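You operate a simulated robot arm through the tools that you are given. There is no shell and no other tool. Be economical: measure what you need, move in short steps, check, and stop when the job is done.

You are at the controls of a simulated robot arm. One attempt, no reset.

JOB
Click EXIT with the mouse, then switch off the monitor, the display box and both stabilisers.
Fine: the computer must have closed down before the others go off; one click. Leave the desk's other keys, switches, knob and plugs.

It is judged by the outcome, as a careful person would: the job done as asked, and still so three seconds after it is handed in. It fails if anything else is knocked over, pushed out of place, dropped, spilled or broken.

ROBOT AND FRAMES
A 6-joint arm with a fingered hand on a trunk, on a base that drives. Base frame: it is fixed to the floor where the robot stands at the start and does not move with it; the origin is under the middle of the robot, x ahead of it, y to its left, z up; the surface under the hand at the start is at about z = 725. Readings come in mm, rad, newtons and seconds.
With the tool pointing down near the work surface it reaches from about 240 to 680 mm from the robot's upright axis, wherever it stands. Its first joint turns from -2.897 to 2.897 rad. Places, roughly: button on the mouse [500, -200, 800]; green button of the short stabiliser [700, 200, 900]; grey button on the computer tower [600, 100, 200]; key marked clear on keyboard [600, 0, 800]; key marked enter on keyboard [600, 0, 800]; key marked job on keyboard [600, 200, 800]; key marked log on keyboard [600, 200, 800]; key marked mode on sensor box [1100, 200, 1800]; key marked on of display box [700, -100, 800]; key marked on under the screen [900, 100, 1100]; key marked page on the cradle [700, -300, 800]; key marked print on keyboard [600, 100, 800]; key marked save on display box [800, -200, 800]; key marked step on keyboard [500, 100, 800]; knob on the display box [800, -100, 800]; monitor [900, 300, 1300]. Payload 4 kg.
The TCP is the grasp point between the finger pads, 26 mm short of the fingertips. In the tool frame z runs along the fingers and y along their closing line. Largest opening 148 mm; the body of the gripper starts 73 mm behind the TCP. The gripper is a hand of 3 fingers: y runs from the thumb to the fingers, the wrist lies at [0, 0, -239] in the tool frame, and closing takes about 1.5 s.
Orientation is told as [roll, pitch, yaw] about the base's x, y, z axes, in that order, counted from this pose: with the fingers straight down and closing along the base's y, the tool's x points along the base's -x, its y along +y and its z along -z.

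CONTROLS
- The arm moves only by the tool play_rows. Its arguments are lists of equal length, an entry for each row: "travel": the shift along the base's x, y, z in units of 50 mm (1.0 is 50 mm), a list of three; "dr": the turn, a rotation vector about the base's x, y, z in units of 6 degrees (1.0 is 6 degrees), a list of three. In form: {"travel": [[dx, dy, dz], ...], "dr": [[ax, ay, az], ...]}. A call has 1 to 10 rows; each row shifts and turns the commanded pose from where the row before left it. "gripper" is the finger opening in mm, from 0 to 148, set as the call begins (left out, the last holds). A call with a number of a shift or a turn outside -1 to 1 is refused whole. A row lasts 0.2 s, in which the tool goes at most 50 mm and 0.15 rad; a call with a longer step from one row to the next is refused whole, and so is a gripper value outside its range. A pose out of reach is approached as far as the arm can. The call stops where the force on the tool passes 40 N (or 10 N more than at its start, if that is more) or the arm is blocked; 0.2 s more then pass. Each finger travels about 153 mm/s and halts on what it meets, pressing with about 26 N; the grip force reading is that of the motor and also rises with nothing between the fingers. The clock runs only during rows and for 0.2 s after the last one: add rows that do not move to give the fingers time. The reply holds the time, the measured pose of the TCP, the force on the tool along the base axes, the opening and the grip force, in the units named above and with some noise, with the torque about the TCP (base axes, N m) and any sound that the robot's microphone picked up.
- Cameras (640 x 400 px; columns grow to the right, rows downward): "scene" is now at [55.7, 188.5, 1546]; the picture's right is [-0.23, -0.97, 0.00], its down [-0.59, 0.14, -0.80] and it looks along [0.77, -0.19, -0.61] (base axes); focal length 256 px, centre (320, 200). "wrist" rides on the gripper at [67, -39, -90] in the tool frame; the picture's right is [0.50, 0.87, 0.00], its down [-0.66, 0.38, -0.65] and it looks along [-0.57, 0.33, 0.76] (tool axes); focal length 222 px, centre (320, 200). There is no depth. A picture from a camera that has moved, and an enlarged one, comes with that camera's place and axes in the base frame and with its lens.
- snapshot(camera): a new picture of that camera. It takes no simulated time.
- lift_body(by): slides the trunk up (or, below 0, down) by that many mm; the arm and the scene camera ride with it, the base frame stays. It gives what a move gives, with no picture.
- roll_base(legs): drives the robot by 1 to 6 legs, each [ahead, left, turn to the left] in mm, mm and rad, along the robot's own axes; the way and the turn of a leg run together, so that a leg with both is an arc; at most 1500 mm and 3.142 rad a leg. The arm and the cameras ride along, it lands a little off, and it stops where it bumps. It gives what a move gives.
- move_fingers(finger1, finger2, thumb_bend): sets how far each is bent, from 0 (flat) to 1 (curled in); at 0.3 the hand is open as for a grip, at 0.7 the pads meet at the TCP. One left out holds its place. A second passes; each finger stops where it meets its share of the squeeze, and holds until it gets a number again. A gripper value or a shape takes the hand back. It gives what a move gives, with no picture; readings hold the bend of each and the force on the fingers (four entries, about 0 where the hand has none), thumb and palm.
- set_grasp(shape): the hand has 3 fingers and takes this shape, open, in about a second: jaw (thumb against the fingers, like two jaws); tri (thumb and two fingers); tip (a fingertip pinch); poke (one finger out to press); point (the index stretched); flat (the hand flat); cup (the hand cupped); fist (a fist). The gripper value then closes the fingers along that shape, each until it touches; the sizes above hold for jaw. It gives what a move gives, with no picture.
- head_to(pan, tilt): turns the head with the scene camera to pan (to the left, within 2.094 rad either way) and tilt (down, from -0.506 to 1.204), counted from straight ahead of the robot. It gives what a move gives.
- close_up(camera, box): a new picture of the part [left, top, right, bottom] of that camera's present view, enlarged. It takes no simulated time.
- job_done(): hands the job in; it is judged then, once.

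Work in short steps. Places have to be worked out from the pictures, the camera data and where the tool is seen: move nearer, look again, correct. Check each grasp and each placing, and mend what went wrong. You have 120 turns and 82 pictures in all, those below and enlarged ones among them. Open the gripper and draw the arm clear of the work before you hand the job in, unless the task says otherwise; then end with one line.

The tools are called as name(argument=value, ...) on one line, values as JSON. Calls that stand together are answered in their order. play_rows: Moves the arm, as the interface text tells. Its arguments: {"type":"object","properties":{"travel":{"type":"array","items":{"type":"array","items":{"type":"number"}}},"dr":{"type":"array","items":{"type":"array","items":{"type":"number"}}},"gripper":{"type":"number"}},"required":["travel","dr"]} The other tools are called the same way: lift_body (by) slides the trunk up or down; set_grasp (shape) gives the hand a shape; move_fingers (finger1, finger2, thumb_bend) moves the fingers one by one; roll_base (legs) drives the base; head_to (pan, tilt) turns the head that bears the scene camera; snapshot (camera) takes a picture; close_up (camera, box) takes an enlarged picture of a part of a camera's view; job_done () hands the job in.

At the start:

```text
time_s: 0.0
tool_pos: [403.4, -124.3, 1308.8]
orientation: [-0.001, -0.002, -0.001]
ft_force: [0.3, 0.0, 1.3]
wrist_torque: [0.01, -0.02, -0.02]
finger_gap: 147.7
grip_force: 0.1
shape: jaw
bend: [0.3, 0.3, 0.3]
finger forces: [0.0, 0.0, 0.1, 0.0, 0.2, 0.0]
trunk travel left (down, up): [-275.0, 42.0]
robot x, y, heading: [1.7, 4.1, 0.003]
head pan, tilt: [-0.236, 0.649]
```

scene: 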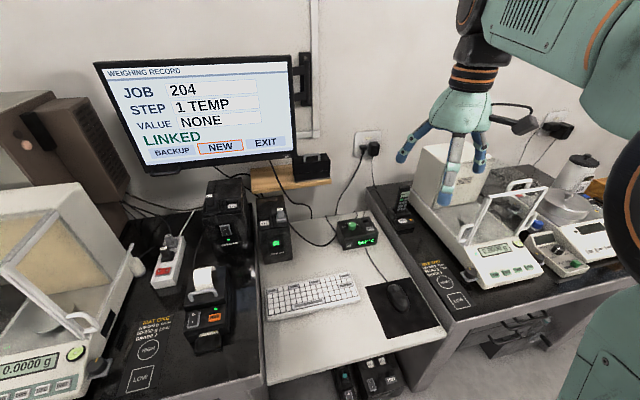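
wrist: 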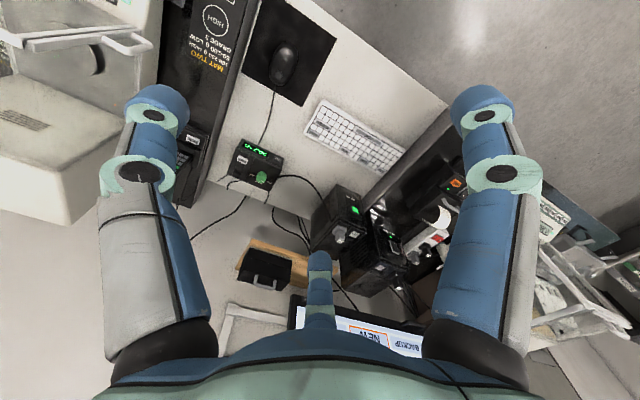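

The screen shows BACKUP, NEW (highlighted) and EXIT. I'll take enlarged views of the screen and of the desk to find the mouse, the stabilisers and the display box.

close_up(camera="scene", box=[90, 50, 330, 200])

close_up(camera="scene", box=[180, 170, 340, 270])

close_up(camera="scene", box=[300, 200, 460, 300])

```text
2.67 times, centred on (210, 125) of scene
camera zoom: at [55.7, 188.5, 1546.0], right [-0.23, -0.97, 0.0], down [-0.59, 0.14, -0.8], along [0.77, -0.19, -0.61], focal length 682 px, centre (613, 400)
```

zoom: 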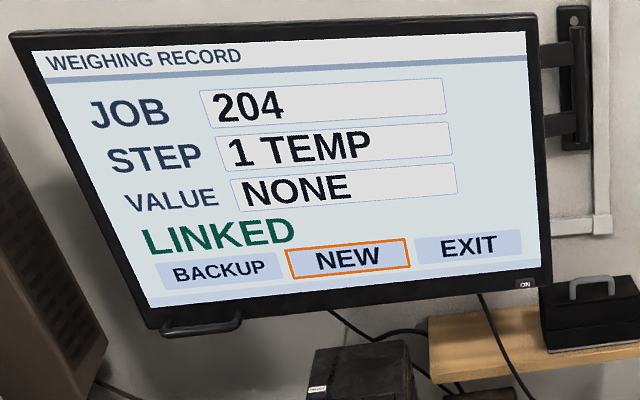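

```text
4.00 times, centred on (260, 220) of scene
camera zoom: at [55.7, 188.5, 1546.0], right [-0.23, -0.97, 0.0], down [-0.59, 0.14, -0.8], along [0.77, -0.19, -0.61], focal length 1023 px, centre (560, 120)
```

zoom: 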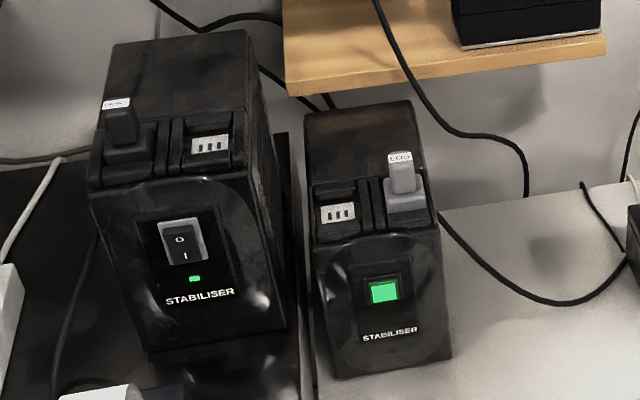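

```text
4.00 times, centred on (380, 250) of scene
camera zoom: at [55.7, 188.5, 1546.0], right [-0.23, -0.97, 0.0], down [-0.59, 0.14, -0.8], along [0.77, -0.19, -0.61], focal length 1023 px, centre (80, 0)
```

zoom: 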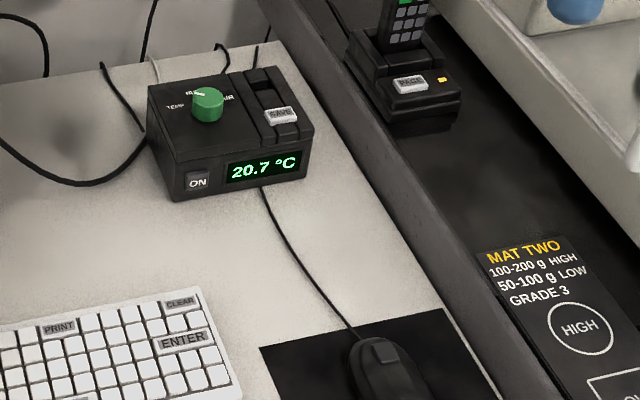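

The two stabilisers differ: the tall one has a rocker and the short one has a green button. I'll enlarge the mouse and the area under the desk, where the tower is.

close_up(camera="scene", box=[360, 270, 440, 320])

close_up(camera="scene", box=[310, 340, 420, 400])

close_up(camera="scene", box=[140, 200, 250, 360])

```text
8.00 times, centred on (400, 295) of scene
camera zoom: at [55.7, 188.5, 1546.0], right [-0.23, -0.97, 0.0], down [-0.59, 0.14, -0.8], along [0.77, -0.19, -0.61], focal length 2046 px, centre (-320, -560)
```

zoom: 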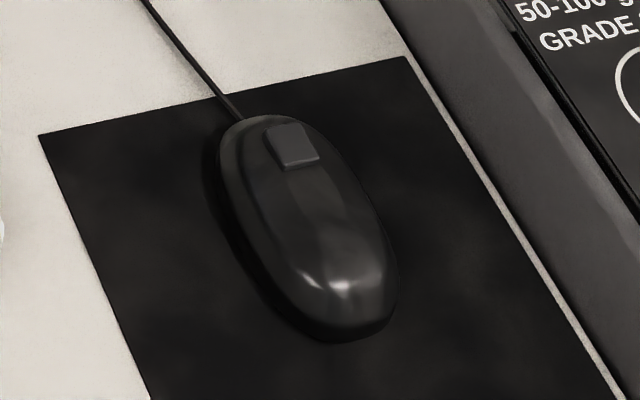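

```text
5.82 times, centred on (365, 370) of scene
camera zoom: at [55.7, 188.5, 1546.0], right [-0.23, -0.97, 0.0], down [-0.59, 0.14, -0.8], along [0.77, -0.19, -0.61], focal length 1488 px, centre (58, -789)
```

zoom: 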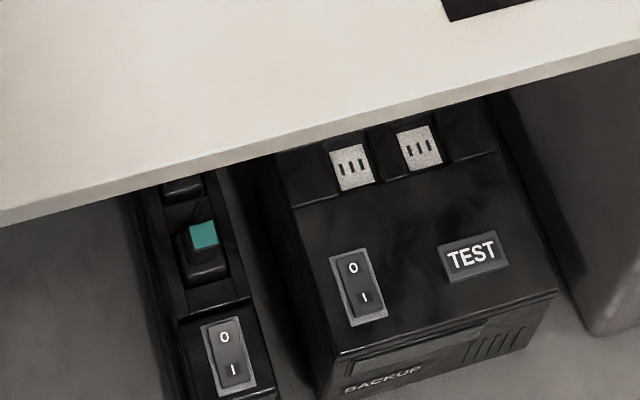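

```text
2.50 times, centred on (195, 280) of scene
camera zoom: at [55.7, 188.5, 1546.0], right [-0.23, -0.97, 0.0], down [-0.59, 0.14, -0.8], along [0.77, -0.19, -0.61], focal length 639 px, centre (632, 0)
```

zoom: 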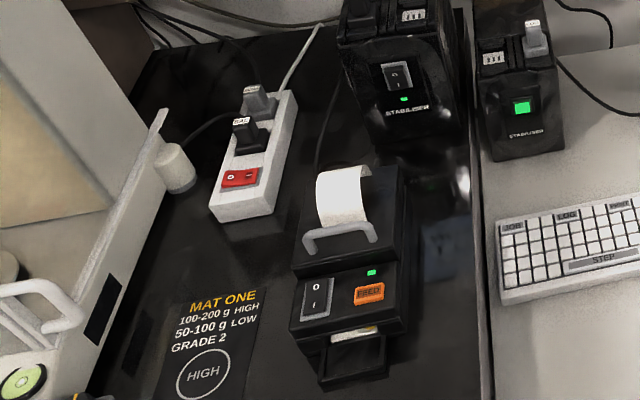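

The mouse lies along x, from about x=427 to 533 at y≈-186, with its button near (506,-193). I'll bring the hand above it and look again.

play_rows(travel=[[0.144, -0.138, -0.9], [0.144, -0.138, -0.9], [0.144, -0.138, -0.9], [0.144, -0.138, -0.9], [0.144, -0.138, -0.9], [0.144, -0.138, -0.9], [0.144, -0.138, -0.9], [0.144, -0.138, -0.9], [0, 0, 0]], dr=[[0, 0, 0], [0, 0, 0], [0, 0, 0], [0, 0, 0], [0, 0, 0], [0, 0, 0], [0, 0, 0], [0, 0, 0], [0, 0, 0]])

snapshot(camera="scene")

snapshot(camera="wrist")

```text
time_s: 2.0
tool_pos: [462.5, -180.0, 948.3]
orientation: [0.0, -0.002, 0.0]
ft_force: [-0.4, 0.0, -0.8]
wrist_torque: [-0.02, -0.02, 0.01]
finger_gap: 148.0
grip_force: 0.1
shape: jaw
bend: [0.3, 0.3, 0.3]
finger forces: [0.0, 0.0, 0.0, 0.0, 0.0, 0.0]
trunk travel left (down, up): [-275.0, 42.0]
robot x, y, heading: [-0.5, -2.8, 0.002]
head pan, tilt: [-0.236, 0.649]
```

```text
73 pictures are left
camera scene: at [55.1, 188.8, 1546.0], right [-0.23, -0.97, 0.0], down [-0.59, 0.14, -0.8], along [0.77, -0.19, -0.6], focal length 256 px, centre (320, 200)
```

scene: 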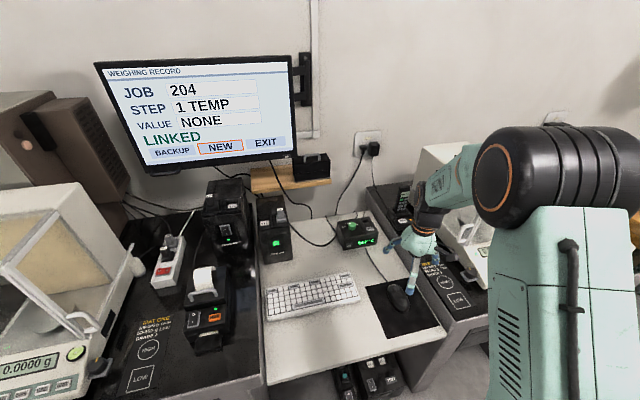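

```text
72 pictures are left
camera wrist: at [393.2, -217.3, 1038.6], right [-0.5, 0.87, 0.0], down [0.65, 0.38, 0.65], along [0.57, 0.33, -0.76], focal length 222 px, centre (320, 200)
```

wrist: 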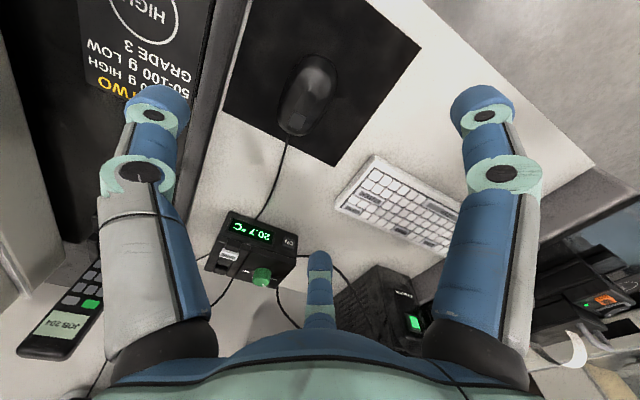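

The hand is above and behind the mouse. I'll zoom in on it to see how the fingers are spread.

close_up(camera="scene", box=[360, 210, 480, 330])

```text
3.33 times, centred on (420, 270) of scene
camera zoom: at [55.1, 188.8, 1546.0], right [-0.23, -0.97, 0.0], down [-0.59, 0.14, -0.8], along [0.77, -0.19, -0.6], focal length 852 px, centre (-13, -33)
```

zoom: 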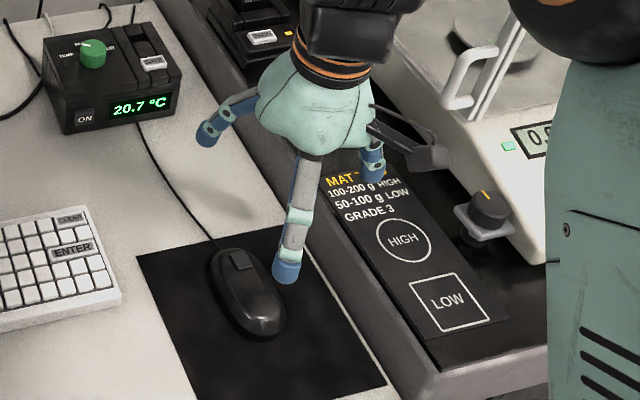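

The fingers spread wide, so pushing with one finger should be neater than gripping the mouse. I'll take the poke shape and look at it.

set_grasp(shape="poke")

close_up(camera="scene", box=[360, 210, 480, 330])

snapshot(camera="wrist")

```text
time_s: 2.9
tool_pos: [461.6, -179.8, 948.9]
orientation: [0.0, -0.001, 0.001]
ft_force: [-0.6, 0.5, -0.1]
wrist_torque: [-0.02, -0.02, 0.0]
finger_gap: 0.3
grip_force: 0.2
shape: poke
bend: [1.0, 1.0, 0.4]
finger forces: [0.0, 0.1, 0.0, 0.0, 0.0, 0.1]
trunk travel left (down, up): [-275.0, 42.0]
robot x, y, heading: [0.8, 0.4, 0.002]
head pan, tilt: [-0.236, 0.649]
```

```text
3.33 times, centred on (420, 270) of scene
camera zoom: at [55.7, 188.5, 1546.0], right [-0.23, -0.97, 0.0], down [-0.59, 0.14, -0.8], along [0.77, -0.19, -0.61], focal length 852 px, centre (-13, -33)
```

zoom: 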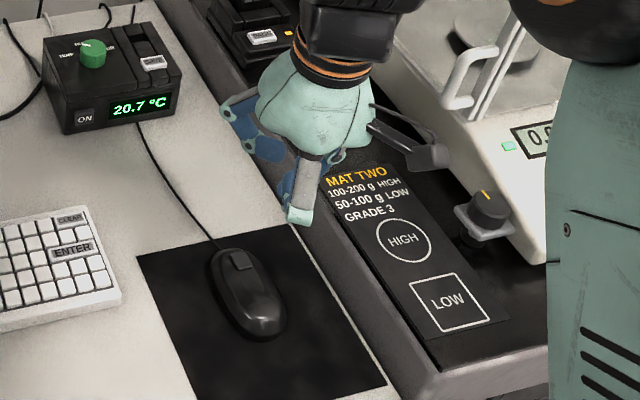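

```text
69 pictures are left
camera wrist: at [393.5, -217.5, 1038.9], right [-0.5, 0.87, 0.0], down [0.65, 0.38, 0.65], along [0.57, 0.33, -0.76], focal length 222 px, centre (320, 200)
```

wrist: 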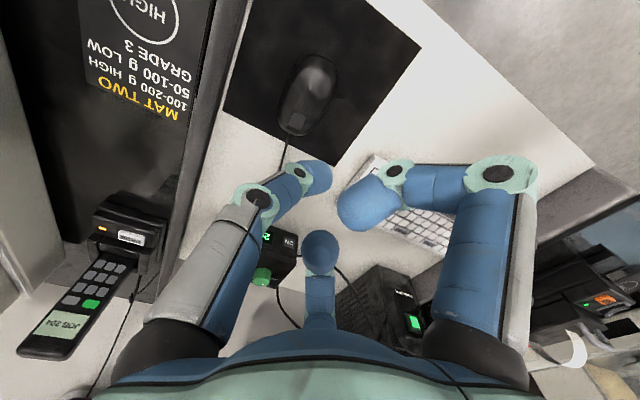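

In poke shape the thumb is bent at 0.4 with the others curled. I'll compare that with the point shape.

set_grasp(shape="point")

close_up(camera="scene", box=[360, 210, 480, 330])

snapshot(camera="wrist")

```text
time_s: 3.8
tool_pos: [461.7, -180.3, 948.7]
orientation: [0.0, -0.002, 0.0]
ft_force: [-0.1, 0.4, 1.0]
wrist_torque: [0.01, -0.02, 0.0]
finger_gap: 142.1
grip_force: 0.0
shape: point
bend: [0.7, 1.0, 0.86]
finger forces: [0.0, 0.0, 0.1, 0.0, 0.0, 0.1]
trunk travel left (down, up): [-275.0, 42.0]
robot x, y, heading: [-0.1, 3.4, -0.001]
head pan, tilt: [-0.236, 0.649]
```

```text
3.33 times, centred on (420, 270) of scene
camera zoom: at [55.7, 188.5, 1546.0], right [-0.23, -0.97, 0.0], down [-0.59, 0.14, -0.8], along [0.77, -0.19, -0.61], focal length 852 px, centre (-13, -33)
```

zoom: 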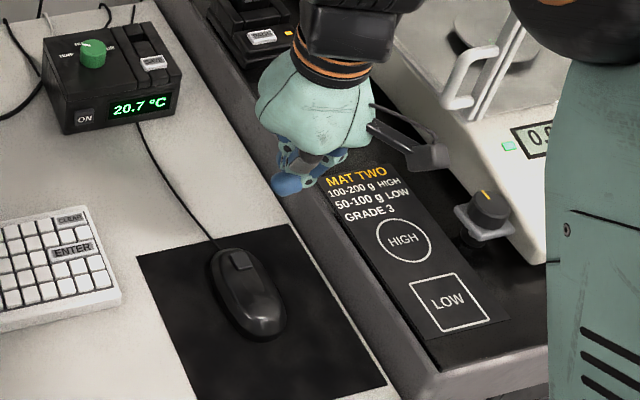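

```text
67 pictures are left
camera wrist: at [393.5, -217.5, 1038.8], right [-0.5, 0.87, 0.0], down [0.65, 0.38, 0.65], along [0.57, 0.33, -0.76], focal length 222 px, centre (320, 200)
```

wrist: 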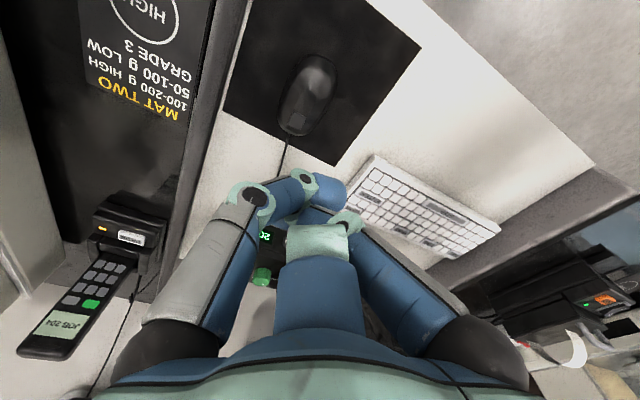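

The finger that actually sticks out isn't clear from above. I'll lift the hand closer to head height and compare the shapes from the side.

play_rows(travel=[[0, 0.3, 1], [0, 0.3, 1], [0, 0.4, 1], [0, 0.4, 1], [0, 0.4, 1], [0, 0.4, 1], [0, 0.4, 1], [0, 0.4, 1], [0, 0, 0]], dr=[[0, 0, 0], [0, 0, 0], [0, 0, 0], [0, 0, 0], [0, 0, 0], [0, 0, 0], [0, 0, 0], [0, 0, 0], [0, 0, 0]])

close_up(camera="scene", box=[300, 40, 540, 190])

set_grasp(shape="poke")

snapshot(camera="scene")

```text
refused: row 1 steps farther than a row can; nothing moved
```

```text
2.67 times, centred on (420, 115) of scene
camera zoom: at [55.7, 188.5, 1546.0], right [-0.23, -0.97, 0.0], down [-0.59, 0.14, -0.8], along [0.77, -0.19, -0.61], focal length 682 px, centre (53, 427)
```

zoom: 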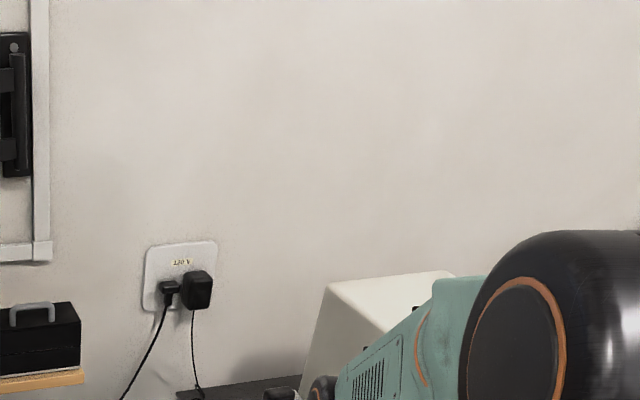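

```text
time_s: 4.7
tool_pos: [460.8, -179.6, 949.4]
orientation: [0.0, -0.002, 0.001]
ft_force: [-0.5, -1.0, -0.1]
wrist_torque: [0.0, -0.03, 0.0]
finger_gap: 0.1
grip_force: 0.0
shape: poke
bend: [1.0, 1.0, 0.4]
finger forces: [0.0, 0.0, 0.0, 0.0, 0.1, 0.0]
trunk travel left (down, up): [-275.0, 42.0]
robot x, y, heading: [1.5, -2.7, -0.002]
head pan, tilt: [-0.236, 0.649]
```

```text
65 pictures are left
camera scene: at [55.7, 188.5, 1546.0], right [-0.23, -0.97, 0.0], down [-0.59, 0.14, -0.8], along [0.77, -0.19, -0.61], focal length 256 px, centre (320, 200)
```

scene: 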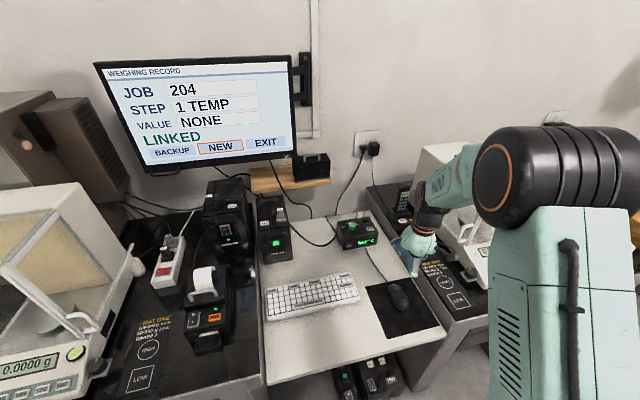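

The step was over 50 mm, so nothing moved. I'll raise the hand with smaller rows.

play_rows(travel=[[0, 0.35, 0.92], [0, 0.35, 0.92], [0, 0.35, 0.92], [0, 0.35, 0.92], [0, 0.35, 0.92], [0, 0.35, 0.92], [0, 0.35, 0.92], [0, 0.35, 0.92], [0, 0, 0]], dr=[[0, 0, 0], [0, 0, 0], [0, 0, 0], [0, 0, 0], [0, 0, 0], [0, 0, 0], [0, 0, 0], [0, 0, 0], [0, 0, 0]])

close_up(camera="scene", box=[300, 40, 540, 190])

```text
time_s: 6.7
tool_pos: [462.0, -38.1, 1317.7]
orientation: [0.0, 0.001, 0.002]
ft_force: [0.0, -0.1, 0.8]
wrist_torque: [0.02, 0.04, 0.0]
finger_gap: 0.0
grip_force: 0.0
shape: poke
bend: [1.0, 1.0, 0.4]
finger forces: [0.2, 0.0, 0.0, 0.0, 0.0, 0.0]
trunk travel left (down, up): [-275.0, 42.0]
robot x, y, heading: [-2.3, -0.1, 0.002]
head pan, tilt: [-0.236, 0.649]
```

```text
2.67 times, centred on (420, 115) of scene
camera zoom: at [55.7, 188.2, 1546.0], right [-0.23, -0.97, 0.0], down [-0.59, 0.14, -0.8], along [0.77, -0.19, -0.61], focal length 682 px, centre (53, 427)
```

zoom: 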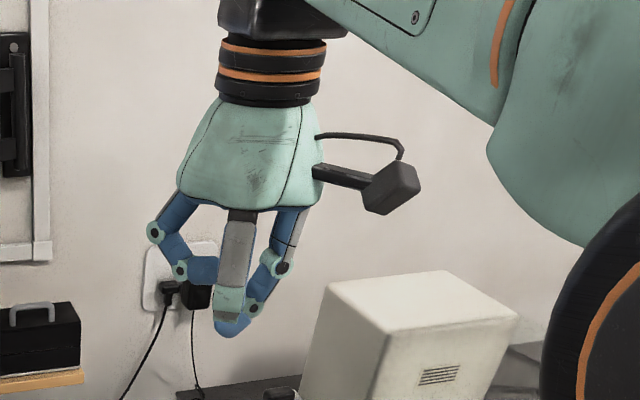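

In poke shape the thumb is the presser: its tip is about 22 mm below the TCP on the axis, and the curled knuckles sit about 45 mm higher. I'll yaw the hand -90° so the finger's lean runs along x, and come down left of the mouse.

play_rows(travel=[[0.031, -0.109, -0.556], [0.031, -0.109, -0.556], [0.031, -0.109, -0.556], [0.031, -0.109, -0.556], [0.031, -0.109, -0.556], [0.031, -0.109, -0.556], [0.031, -0.109, -0.556], [0.031, -0.109, -0.556], [0.031, -0.109, -0.556], [0.031, -0.109, -0.556]], dr=[[0, 0, -1], [0, 0, -1], [0, 0, -1], [0, 0, -1], [0, 0, -1], [0, 0, -1], [0, 0, -1], [0, 0, -1], [0, 0, -1], [0, 0, -1]])

play_rows(travel=[[0.031, -0.109, -0.556], [0.031, -0.109, -0.556], [0.031, -0.109, -0.556], [0.031, -0.109, -0.556], [0.031, -0.109, -0.556], [0, 0, 0]], dr=[[0, 0, -1], [0, 0, -1], [0, 0, -1], [0, 0, -1], [0, 0, -1], [0, 0, 0]])

snapshot(camera="scene")

snapshot(camera="wrist")

```text
time_s: 8.9
tool_pos: [478.6, -96.4, 1039.8]
orientation: [0.0, -0.002, -1.05]
ft_force: [-0.3, 0.1, -0.8]
wrist_torque: [0.03, 0.03, -0.01]
finger_gap: 0.0
grip_force: 0.0
shape: poke
bend: [1.0, 1.0, 0.4]
finger forces: [0.0, 0.1, 0.0, 0.0, 0.0, 0.0]
trunk travel left (down, up): [-275.0, 42.0]
robot x, y, heading: [-0.1, -0.6, -0.0]
head pan, tilt: [-0.236, 0.649]
```

```text
time_s: 10.3
tool_pos: [485.1, -122.0, 900.6]
orientation: [-0.001, -0.002, -1.572]
ft_force: [0.2, 0.2, 0.3]
wrist_torque: [-0.01, 0.01, -0.03]
finger_gap: 0.3
grip_force: 0.2
shape: poke
bend: [1.0, 1.0, 0.4]
finger forces: [0.1, 0.0, 0.1, 0.0, 0.0, 0.0]
trunk travel left (down, up): [-275.0, 42.0]
robot x, y, heading: [-0.5, 0.3, -0.003]
head pan, tilt: [-0.236, 0.649]
```

```text
63 pictures are left
camera scene: at [55.4, 188.6, 1546.0], right [-0.23, -0.97, 0.0], down [-0.59, 0.14, -0.8], along [0.77, -0.19, -0.6], focal length 256 px, centre (320, 200)
```

scene: 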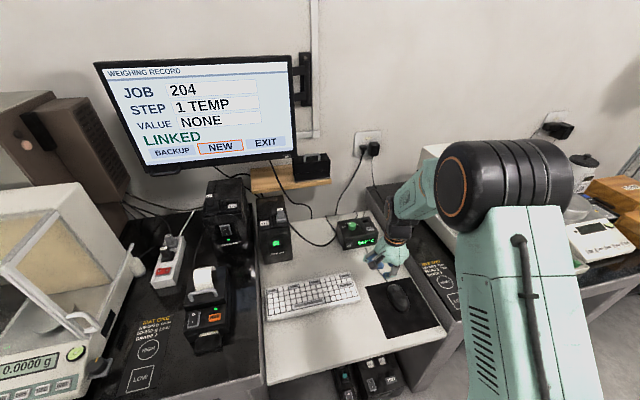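

```text
62 pictures are left
camera wrist: at [446.1, -53.0, 990.7], right [0.87, 0.5, 0.0], down [0.38, -0.66, 0.65], along [0.33, -0.57, -0.76], focal length 222 px, centre (320, 200)
```

wrist: 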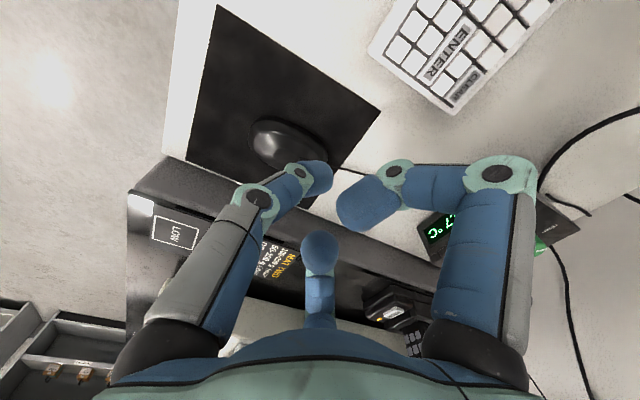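

The wrist view puts the mouse's left edge near y≈-154, x≈430–533, and the fingertip at (485,-120). I'll lower the tip to about 15 mm above the pad, left of the mouse.

play_rows(travel=[[0, 0, -0.68], [0, 0, -0.68], [0, 0, -0.68], [0, 0, -0.68], [0, 0, 0]], dr=[[0, 0, 0], [0, 0, 0], [0, 0, 0], [0, 0, 0], [0, 0, 0]])

close_up(camera="scene", box=[340, 230, 460, 330])

snapshot(camera="wrist")

```text
time_s: 11.5
tool_pos: [485.3, -121.8, 763.8]
orientation: [0.001, -0.001, -1.57]
ft_force: [0.7, -0.6, -0.2]
wrist_torque: [0.01, -0.03, -0.01]
finger_gap: 0.0
grip_force: 0.0
shape: poke
bend: [1.0, 1.0, 0.4]
finger forces: [0.0, 0.0, 0.1, 0.0, 0.1, 0.1]
trunk travel left (down, up): [-275.0, 42.0]
robot x, y, heading: [0.6, -0.2, -0.001]
head pan, tilt: [-0.236, 0.649]
```

```text
4.00 times, centred on (400, 280) of scene
camera zoom: at [55.4, 188.5, 1546.0], right [-0.23, -0.97, 0.0], down [-0.59, 0.14, -0.8], along [0.77, -0.19, -0.6], focal length 1023 px, centre (0, -120)
```

zoom: 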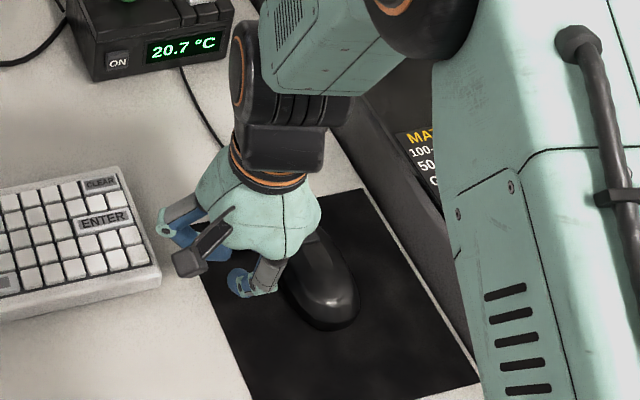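

```text
60 pictures are left
camera wrist: at [445.0, -53.1, 854.2], right [0.87, 0.5, 0.0], down [0.38, -0.65, 0.65], along [0.33, -0.57, -0.76], focal length 222 px, centre (320, 200)
```

wrist: 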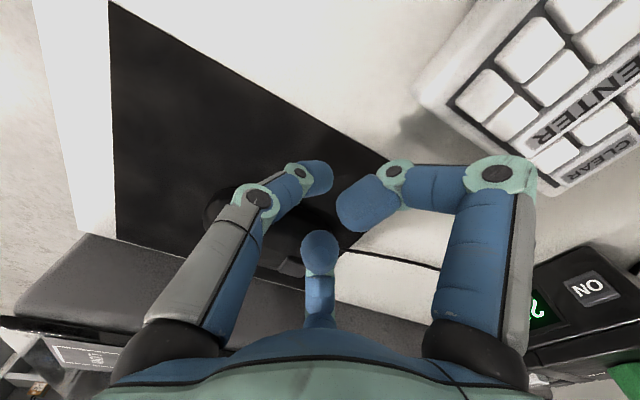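

There's no contact so far. I'll push slowly towards -y by 30 mm in small rows, then check the readings and the screen.

play_rows(travel=[[0, -0.2, 0], [0, -0.2, 0], [0, -0.1, 0], [0, -0.1, 0], [0, 0, 0]], dr=[[0, 0, 0], [0, 0, 0], [0, 0, 0], [0, 0, 0], [0, 0, 0]])

snapshot(camera="scene")

```text
time_s: 12.7
tool_pos: [485.3, -151.6, 762.7]
orientation: [0.0, -0.001, -1.571]
ft_force: [-0.3, -0.2, 0.6]
wrist_torque: [0.0, -0.01, -0.01]
finger_gap: 0.0
grip_force: 0.1
shape: poke
bend: [1.0, 1.0, 0.4]
finger forces: [0.0, 0.1, 0.0, 0.1, 0.0, 0.0]
trunk travel left (down, up): [-275.0, 42.0]
robot x, y, heading: [-1.7, -4.1, 0.004]
head pan, tilt: [-0.236, 0.649]
```

```text
59 pictures are left
camera scene: at [55.7, 188.6, 1546.0], right [-0.23, -0.97, 0.0], down [-0.59, 0.14, -0.8], along [0.77, -0.19, -0.61], focal length 256 px, centre (320, 200)
```

scene: 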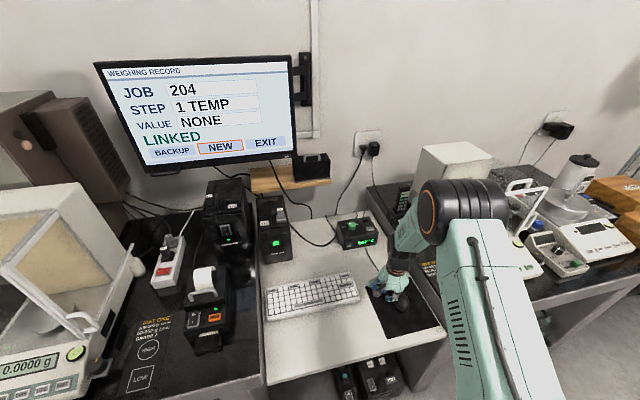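

No contact force yet, and NEW is still highlighted. I'll go on in 4 mm rows.

play_rows(travel=[[0, -0.08, 0], [0, -0.08, 0], [0, -0.08, 0], [0, -0.08, 0], [0, 0, 0]], dr=[[0, 0, 0], [0, 0, 0], [0, 0, 0], [0, 0, 0], [0, 0, 0]])

close_up(camera="scene", box=[90, 50, 450, 330])

snapshot(camera="wrist")

```text
time_s: 13.9
tool_pos: [485.2, -169.1, 763.8]
orientation: [0.001, -0.001, -1.568]
ft_force: [-0.1, 0.4, 0.2]
wrist_torque: [0.01, -0.02, 0.01]
finger_gap: 0.0
grip_force: 0.1
shape: poke
bend: [1.0, 1.0, 0.4]
finger forces: [0.0, 0.0, 0.0, 0.0, 0.2, 0.0]
trunk travel left (down, up): [-275.0, 42.0]
robot x, y, heading: [3.8, -1.6, 0.005]
head pan, tilt: [-0.236, 0.649]
```

```text
1.43 times, centred on (270, 190) of scene
camera zoom: at [55.7, 188.5, 1546.0], right [-0.23, -0.97, 0.0], down [-0.59, 0.14, -0.8], along [0.77, -0.19, -0.61], focal length 365 px, centre (391, 214)
```

zoom: 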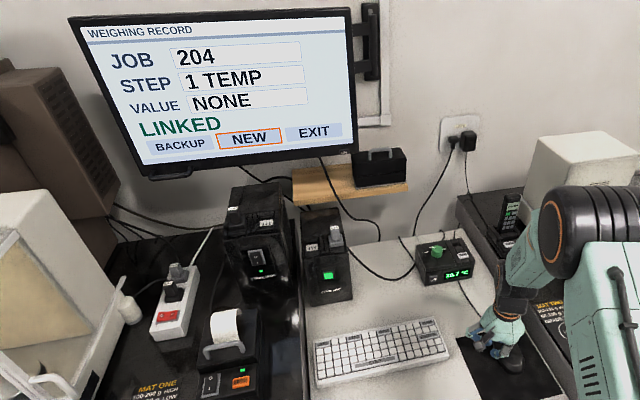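

```text
57 pictures are left
camera wrist: at [445.9, -99.0, 854.1], right [0.87, 0.5, 0.0], down [0.38, -0.65, 0.65], along [0.33, -0.57, -0.76], focal length 222 px, centre (320, 200)
```

wrist: 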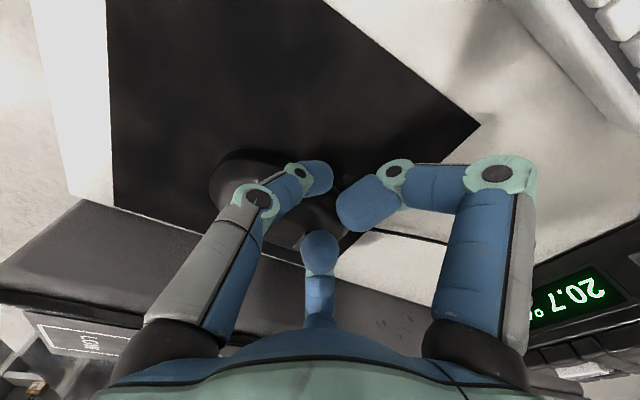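

There's still no clear force, though a mouse slides easily. I'll push another 12 mm and look again.

play_rows(travel=[[0, -0.08, 0], [0, -0.08, 0], [0, -0.08, 0], [0, 0, 0]], dr=[[0, 0, 0], [0, 0, 0], [0, 0, 0], [0, 0, 0]])

close_up(camera="scene", box=[90, 50, 450, 330])

snapshot(camera="wrist")

```text
time_s: 14.9
tool_pos: [484.3, -179.5, 766.1]
orientation: [0.001, -0.002, -1.57]
ft_force: [0.5, 1.1, 0.3]
wrist_torque: [0.03, 0.0, -0.03]
finger_gap: 0.1
grip_force: 0.1
shape: poke
bend: [1.0, 1.0, 0.4]
finger forces: [0.1, 0.0, 0.0, 0.0, 0.3, 0.1]
trunk travel left (down, up): [-275.0, 42.0]
robot x, y, heading: [-1.8, 2.5, -0.004]
head pan, tilt: [-0.236, 0.649]
```

```text
1.43 times, centred on (270, 190) of scene
camera zoom: at [55.7, 188.5, 1546.0], right [-0.23, -0.97, 0.0], down [-0.59, 0.14, -0.8], along [0.77, -0.19, -0.61], focal length 365 px, centre (391, 214)
```

zoom: 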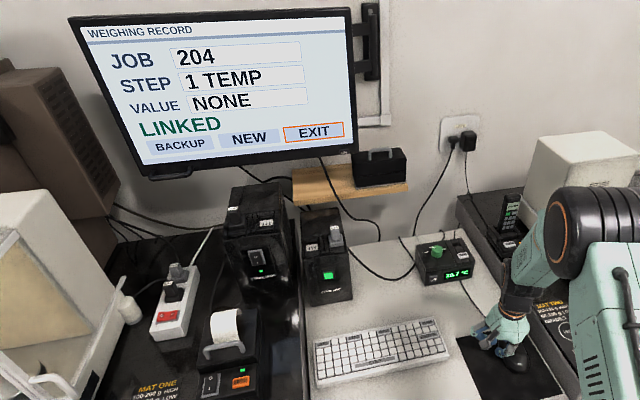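

```text
55 pictures are left
camera wrist: at [445.9, -111.4, 854.7], right [0.87, 0.5, 0.0], down [0.38, -0.65, 0.65], along [0.33, -0.57, -0.76], focal length 222 px, centre (320, 200)
```

wrist: 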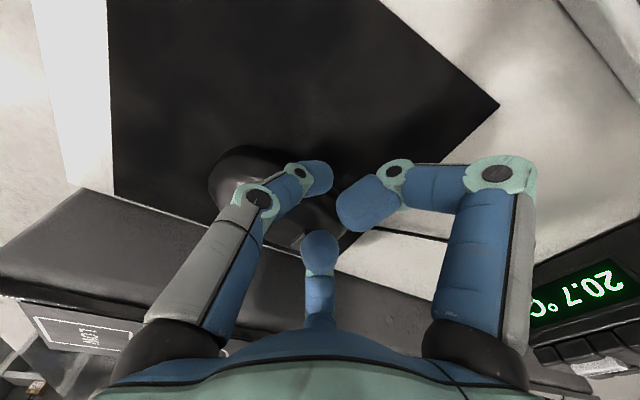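

EXIT is now highlighted. I'll push 3 mm more for margin, then back off to the left and rise to look at the mouse.

play_rows(travel=[[0, -0.06, 0], [0, 0, 0], [0, 0.2, 0], [0, 0.3, 0], [0, 0.3, 0.3], [0, 0.3, 0.9], [0, 0.3, 0.9], [0, 0, 0]], dr=[[0, 0, 0], [0, 0, 0], [0, 0, 0], [0, 0, 0], [0, 0, 0], [0, 0, 0], [0, 0, 0], [0, 0, 0]])

snapshot(camera="scene")

snapshot(camera="wrist")

```text
time_s: 16.7
tool_pos: [486.0, -111.0, 871.8]
orientation: [0.0, 0.001, -1.57]
ft_force: [-0.6, 0.0, 0.7]
wrist_torque: [-0.03, -0.03, -0.01]
finger_gap: 0.2
grip_force: 0.1
shape: poke
bend: [1.0, 1.0, 0.4]
finger forces: [0.0, 0.0, 0.0, 0.0, 0.0, 0.0]
trunk travel left (down, up): [-275.0, 42.0]
robot x, y, heading: [3.3, -2.4, -0.001]
head pan, tilt: [-0.236, 0.649]
```

```text
54 pictures are left
camera scene: at [56.1, 188.2, 1546.0], right [-0.23, -0.97, 0.0], down [-0.59, 0.14, -0.8], along [0.77, -0.19, -0.61], focal length 256 px, centre (320, 200)
```

scene: 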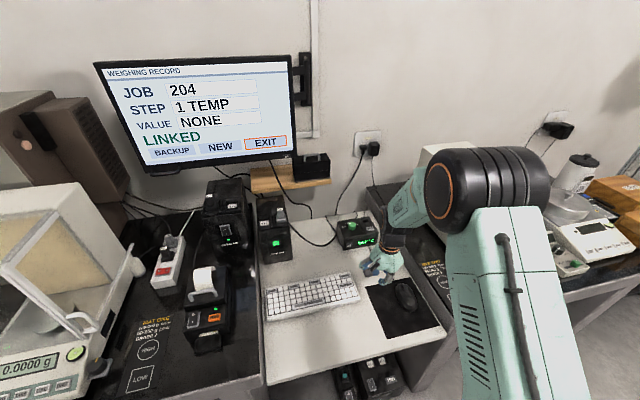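

```text
53 pictures are left
camera wrist: at [446.8, -42.8, 961.5], right [0.87, 0.5, 0.0], down [0.38, -0.65, 0.65], along [0.33, -0.57, -0.76], focal length 222 px, centre (320, 200)
```

wrist: 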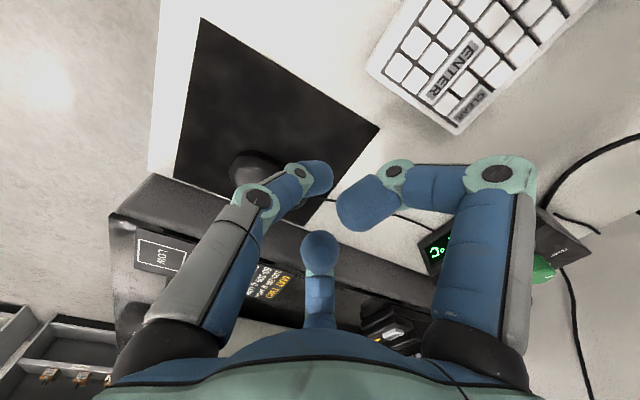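

EXIT is still highlighted with the finger clear of the mouse. I'll zoom in on the mouse to locate its button.

close_up(camera="scene", box=[360, 265, 440, 315])

```text
8.00 times, centred on (400, 290) of scene
camera zoom: at [56.1, 188.2, 1546.0], right [-0.23, -0.97, 0.0], down [-0.59, 0.14, -0.8], along [0.77, -0.19, -0.61], focal length 2046 px, centre (-320, -520)
```

zoom: 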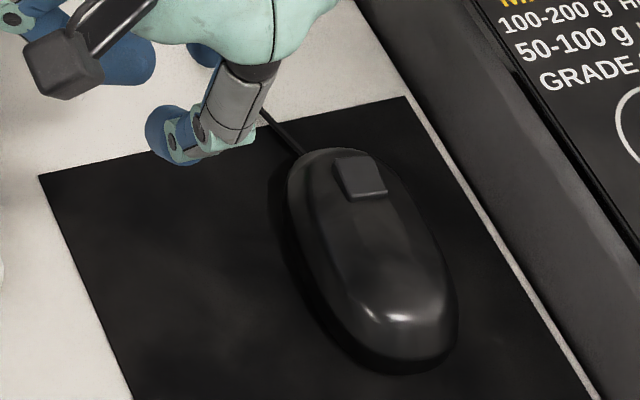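

The button is at about (503,-225, z≈758). The fingertip may sit about 5 mm towards -x of the TCP, so I'll hover with the TCP at (507,-225,830) and check.

play_rows(travel=[[0.1, -0.57, 0], [0.1, -0.57, 0], [0.1, -0.57, 0], [0.12, -0.57, 0], [0, 0, -0.42], [0, 0, -0.42], [0, 0, 0]], dr=[[0, 0, 0], [0, 0, 0], [0, 0, 0], [0, 0, 0], [0, 0, 0], [0, 0, 0], [0, 0, 0]])

snapshot(camera="wrist")

close_up(camera="scene", box=[360, 255, 440, 305])

```text
time_s: 18.3
tool_pos: [507.3, -226.6, 827.2]
orientation: [-0.001, 0.0, -1.571]
ft_force: [-0.2, 0.5, -0.7]
wrist_torque: [0.0, 0.03, -0.04]
finger_gap: 0.1
grip_force: 0.1
shape: poke
bend: [1.0, 1.0, 0.4]
finger forces: [0.0, 0.0, 0.1, 0.1, 0.0, 0.0]
trunk travel left (down, up): [-275.0, 42.0]
robot x, y, heading: [-0.5, -5.0, 0.002]
head pan, tilt: [-0.236, 0.649]
```

```text
51 pictures are left
camera wrist: at [467.3, -157.2, 917.4], right [0.87, 0.5, 0.0], down [0.38, -0.65, 0.65], along [0.33, -0.57, -0.76], focal length 222 px, centre (320, 200)
```

wrist: 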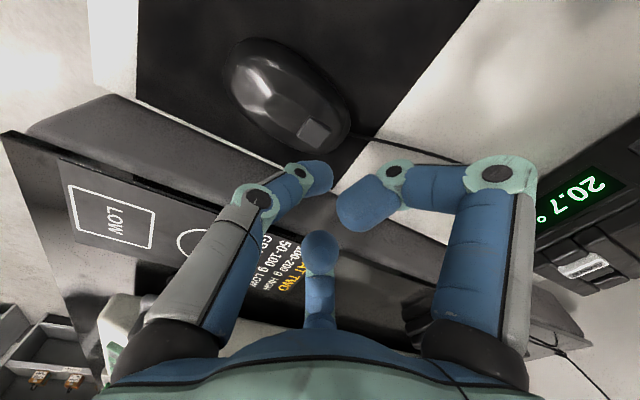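

```text
8.00 times, centred on (400, 280) of scene
camera zoom: at [55.5, 188.6, 1546.0], right [-0.23, -0.97, 0.0], down [-0.59, 0.14, -0.8], along [0.77, -0.19, -0.6], focal length 2046 px, centre (-320, -440)
```

zoom: 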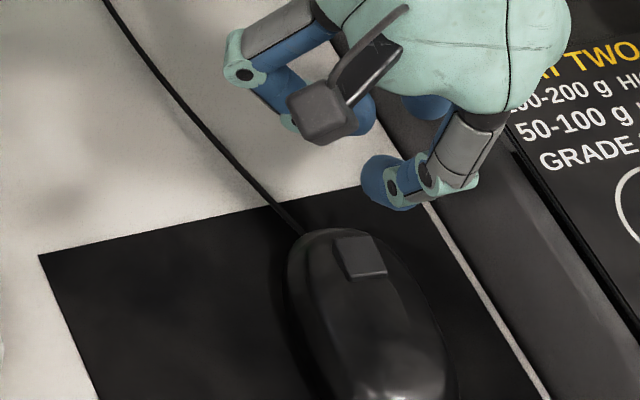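

Triangulating both views puts the button at about (500,-220,765) and the tip at about (503,-225,803). I'll shift (-4,+4) and come down to just above it.

play_rows(travel=[[-0.08, 0.08, 0], [0, 0, -0.3], [0, 0, -0.24], [0, 0, 0]], dr=[[0, 0, 0], [0, 0, 0], [0, 0, 0], [0, 0, 0]])

close_up(camera="wrist", box=[220, 60, 420, 220])

close_up(camera="scene", box=[360, 255, 440, 305])

```text
time_s: 19.3
tool_pos: [502.0, -223.1, 799.4]
orientation: [0.0, 0.001, -1.57]
ft_force: [0.3, -0.3, 0.1]
wrist_torque: [0.02, 0.03, 0.02]
finger_gap: 0.0
grip_force: 0.1
shape: poke
bend: [1.0, 1.0, 0.4]
finger forces: [0.1, 0.1, 0.1, 0.0, 0.0, 0.0]
trunk travel left (down, up): [-275.0, 42.0]
robot x, y, heading: [1.0, -2.2, 0.0]
head pan, tilt: [-0.236, 0.649]
```

```text
2.50 times, centred on (320, 140) of wrist
camera zoom: at [462.5, -154.2, 889.9], right [0.87, 0.5, 0.0], down [0.38, -0.65, 0.65], along [0.33, -0.57, -0.76], focal length 555 px, centre (320, 350)
```

zoom: 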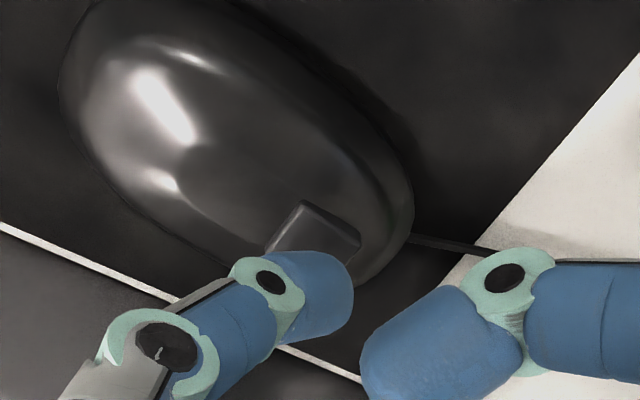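

```text
8.00 times, centred on (400, 280) of scene
camera zoom: at [55.7, 188.5, 1546.0], right [-0.23, -0.97, 0.0], down [-0.59, 0.14, -0.8], along [0.77, -0.19, -0.61], focal length 2046 px, centre (-320, -440)
```

zoom: 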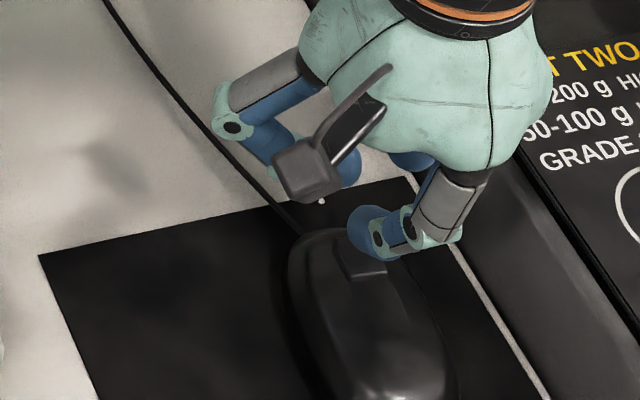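

The tip is about 10 mm above the button and a few mm to its right. I'll nudge it (+2,+3) and press down in 2 mm rows.

play_rows(travel=[[0.04, 0.06, 0], [0, 0, -0.06], [0, 0, -0.04], [0, 0, -0.04], [0, 0, 0]], dr=[[0, 0, 0], [0, 0, 0], [0, 0, 0], [0, 0, 0], [0, 0, 0]])

```text
time_s: 20.5
tool_pos: [504.7, -218.9, 792.5]
orientation: [0.001, -0.002, -1.572]
ft_force: [-0.3, -0.4, 0.7]
wrist_torque: [0.0, 0.01, 0.0]
finger_gap: 0.0
grip_force: 0.0
shape: poke
bend: [1.0, 1.0, 0.4]
finger forces: [0.0, 0.0, 0.1, 0.0, 0.0, 0.0]
trunk travel left (down, up): [-275.0, 42.0]
robot x, y, heading: [0.8, 0.2, -0.0]
head pan, tilt: [-0.236, 0.649]
```

No contact yet; I'll carry on down.

play_rows(travel=[[0, 0, -0.04], [0, 0, -0.04], [0, 0, -0.04], [0, 0, 0]], dr=[[0, 0, 0], [0, 0, 0], [0, 0, 0], [0, 0, 0]])

close_up(camera="wrist", box=[220, 60, 420, 220])

```text
time_s: 21.5
tool_pos: [504.1, -219.6, 787.9]
orientation: [0.002, -0.003, -1.57]
ft_force: [0.2, 2.9, 7.3]
wrist_torque: [0.06, -0.03, -0.01]
finger_gap: 0.2
grip_force: 0.1
shape: poke
bend: [1.0, 1.0, 0.4]
finger forces: [0.0, 0.1, 0.0, 0.0, 6.9, 0.1]
trunk travel left (down, up): [-275.0, 42.0]
robot x, y, heading: [1.0, -1.9, 0.003]
head pan, tilt: [-0.236, 0.649]
heard: click
```

```text
2.50 times, centred on (320, 140) of wrist
camera zoom: at [464.5, -151.0, 877.4], right [0.87, 0.5, 0.0], down [0.38, -0.65, 0.66], along [0.33, -0.57, -0.76], focal length 555 px, centre (320, 350)
```

zoom: 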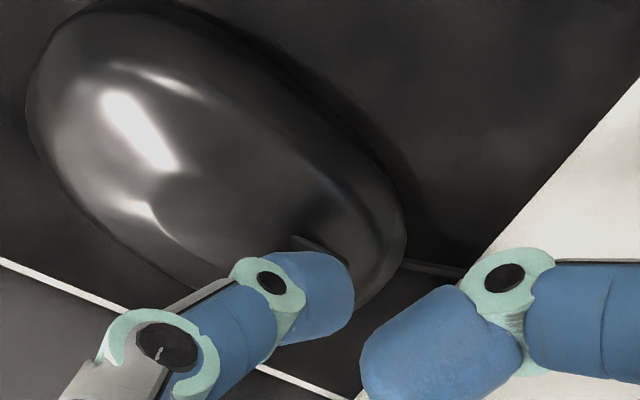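

A click was heard with 7 N on the button. I'll rise straight up and check the screen.

play_rows(travel=[[0, 0, 0.2], [0, 0, 0.6], [0, 0, 0.8], [0, 0, 0.8], [0, 0, 0]], dr=[[0, 0, 0], [0, 0, 0], [0, 0, 0], [0, 0, 0], [0, 0, 0]])

snapshot(camera="scene")

```text
time_s: 22.7
tool_pos: [503.5, -222.5, 906.8]
orientation: [-0.001, -0.001, -1.57]
ft_force: [-0.7, -0.1, -0.5]
wrist_torque: [0.01, 0.0, 0.0]
finger_gap: 0.2
grip_force: 0.0
shape: poke
bend: [1.0, 1.0, 0.4]
finger forces: [0.0, 0.0, 0.1, 0.0, 0.0, 0.1]
trunk travel left (down, up): [-275.0, 42.0]
robot x, y, heading: [1.2, -1.0, 0.0]
head pan, tilt: [-0.236, 0.649]
```

```text
46 pictures are left
camera scene: at [56.0, 188.3, 1546.0], right [-0.23, -0.97, 0.0], down [-0.59, 0.14, -0.8], along [0.77, -0.19, -0.61], focal length 256 px, centre (320, 200)
```

scene: 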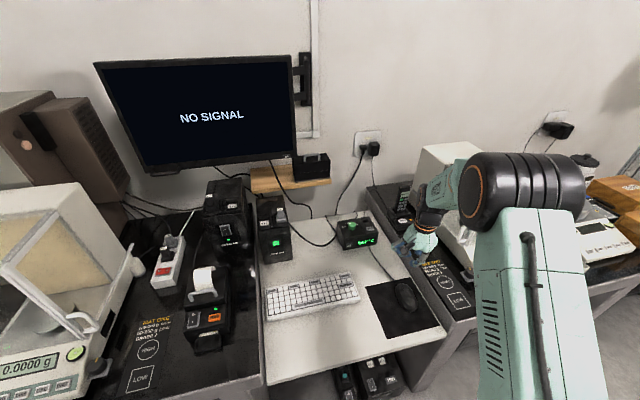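

The screen says NO SIGNAL, so the computer has closed down. Next I'll zoom in on the display box, the monitor's ON key and the stabilisers' fronts to measure their faces.

close_up(camera="scene", box=[325, 205, 389, 255])

close_up(camera="scene", box=[250, 130, 330, 180])

snapshot(camera="wrist")

```text
8.00 times, centred on (357, 230) of scene
camera zoom: at [56.0, 188.3, 1546.0], right [-0.23, -0.97, 0.0], down [-0.59, 0.14, -0.8], along [0.77, -0.19, -0.61], focal length 2046 px, centre (24, -40)
```

zoom: 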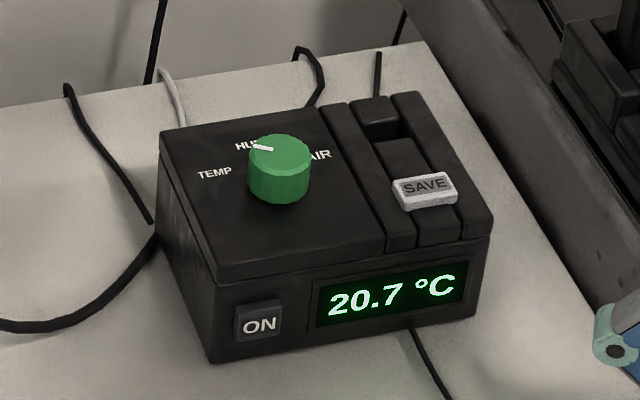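

```text
8.00 times, centred on (290, 155) of scene
camera zoom: at [56.0, 188.3, 1546.0], right [-0.23, -0.97, 0.0], down [-0.59, 0.14, -0.8], along [0.77, -0.19, -0.61], focal length 2046 px, centre (560, 560)
```

zoom: 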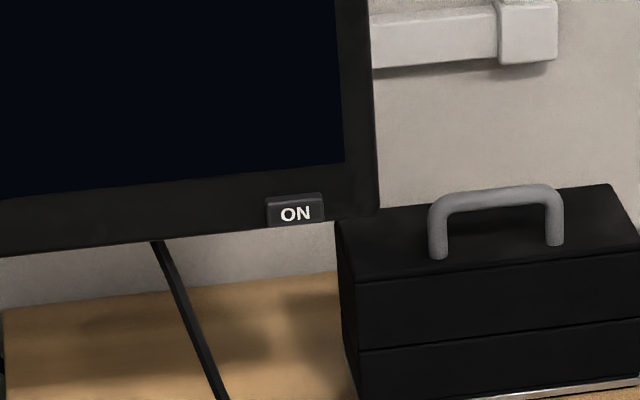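

```text
43 pictures are left
camera wrist: at [464.5, -152.7, 996.8], right [0.87, 0.5, 0.0], down [0.38, -0.65, 0.65], along [0.33, -0.57, -0.76], focal length 222 px, centre (320, 200)
```

wrist: 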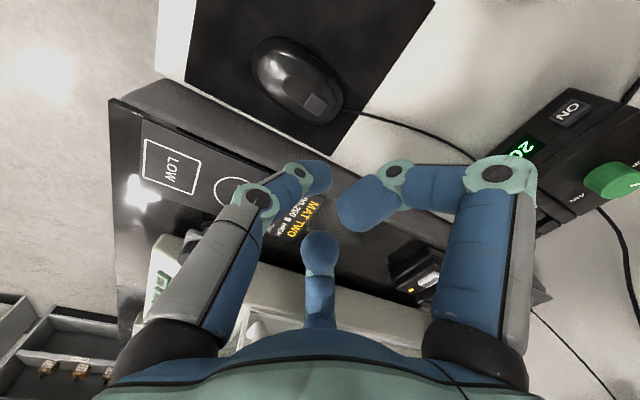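

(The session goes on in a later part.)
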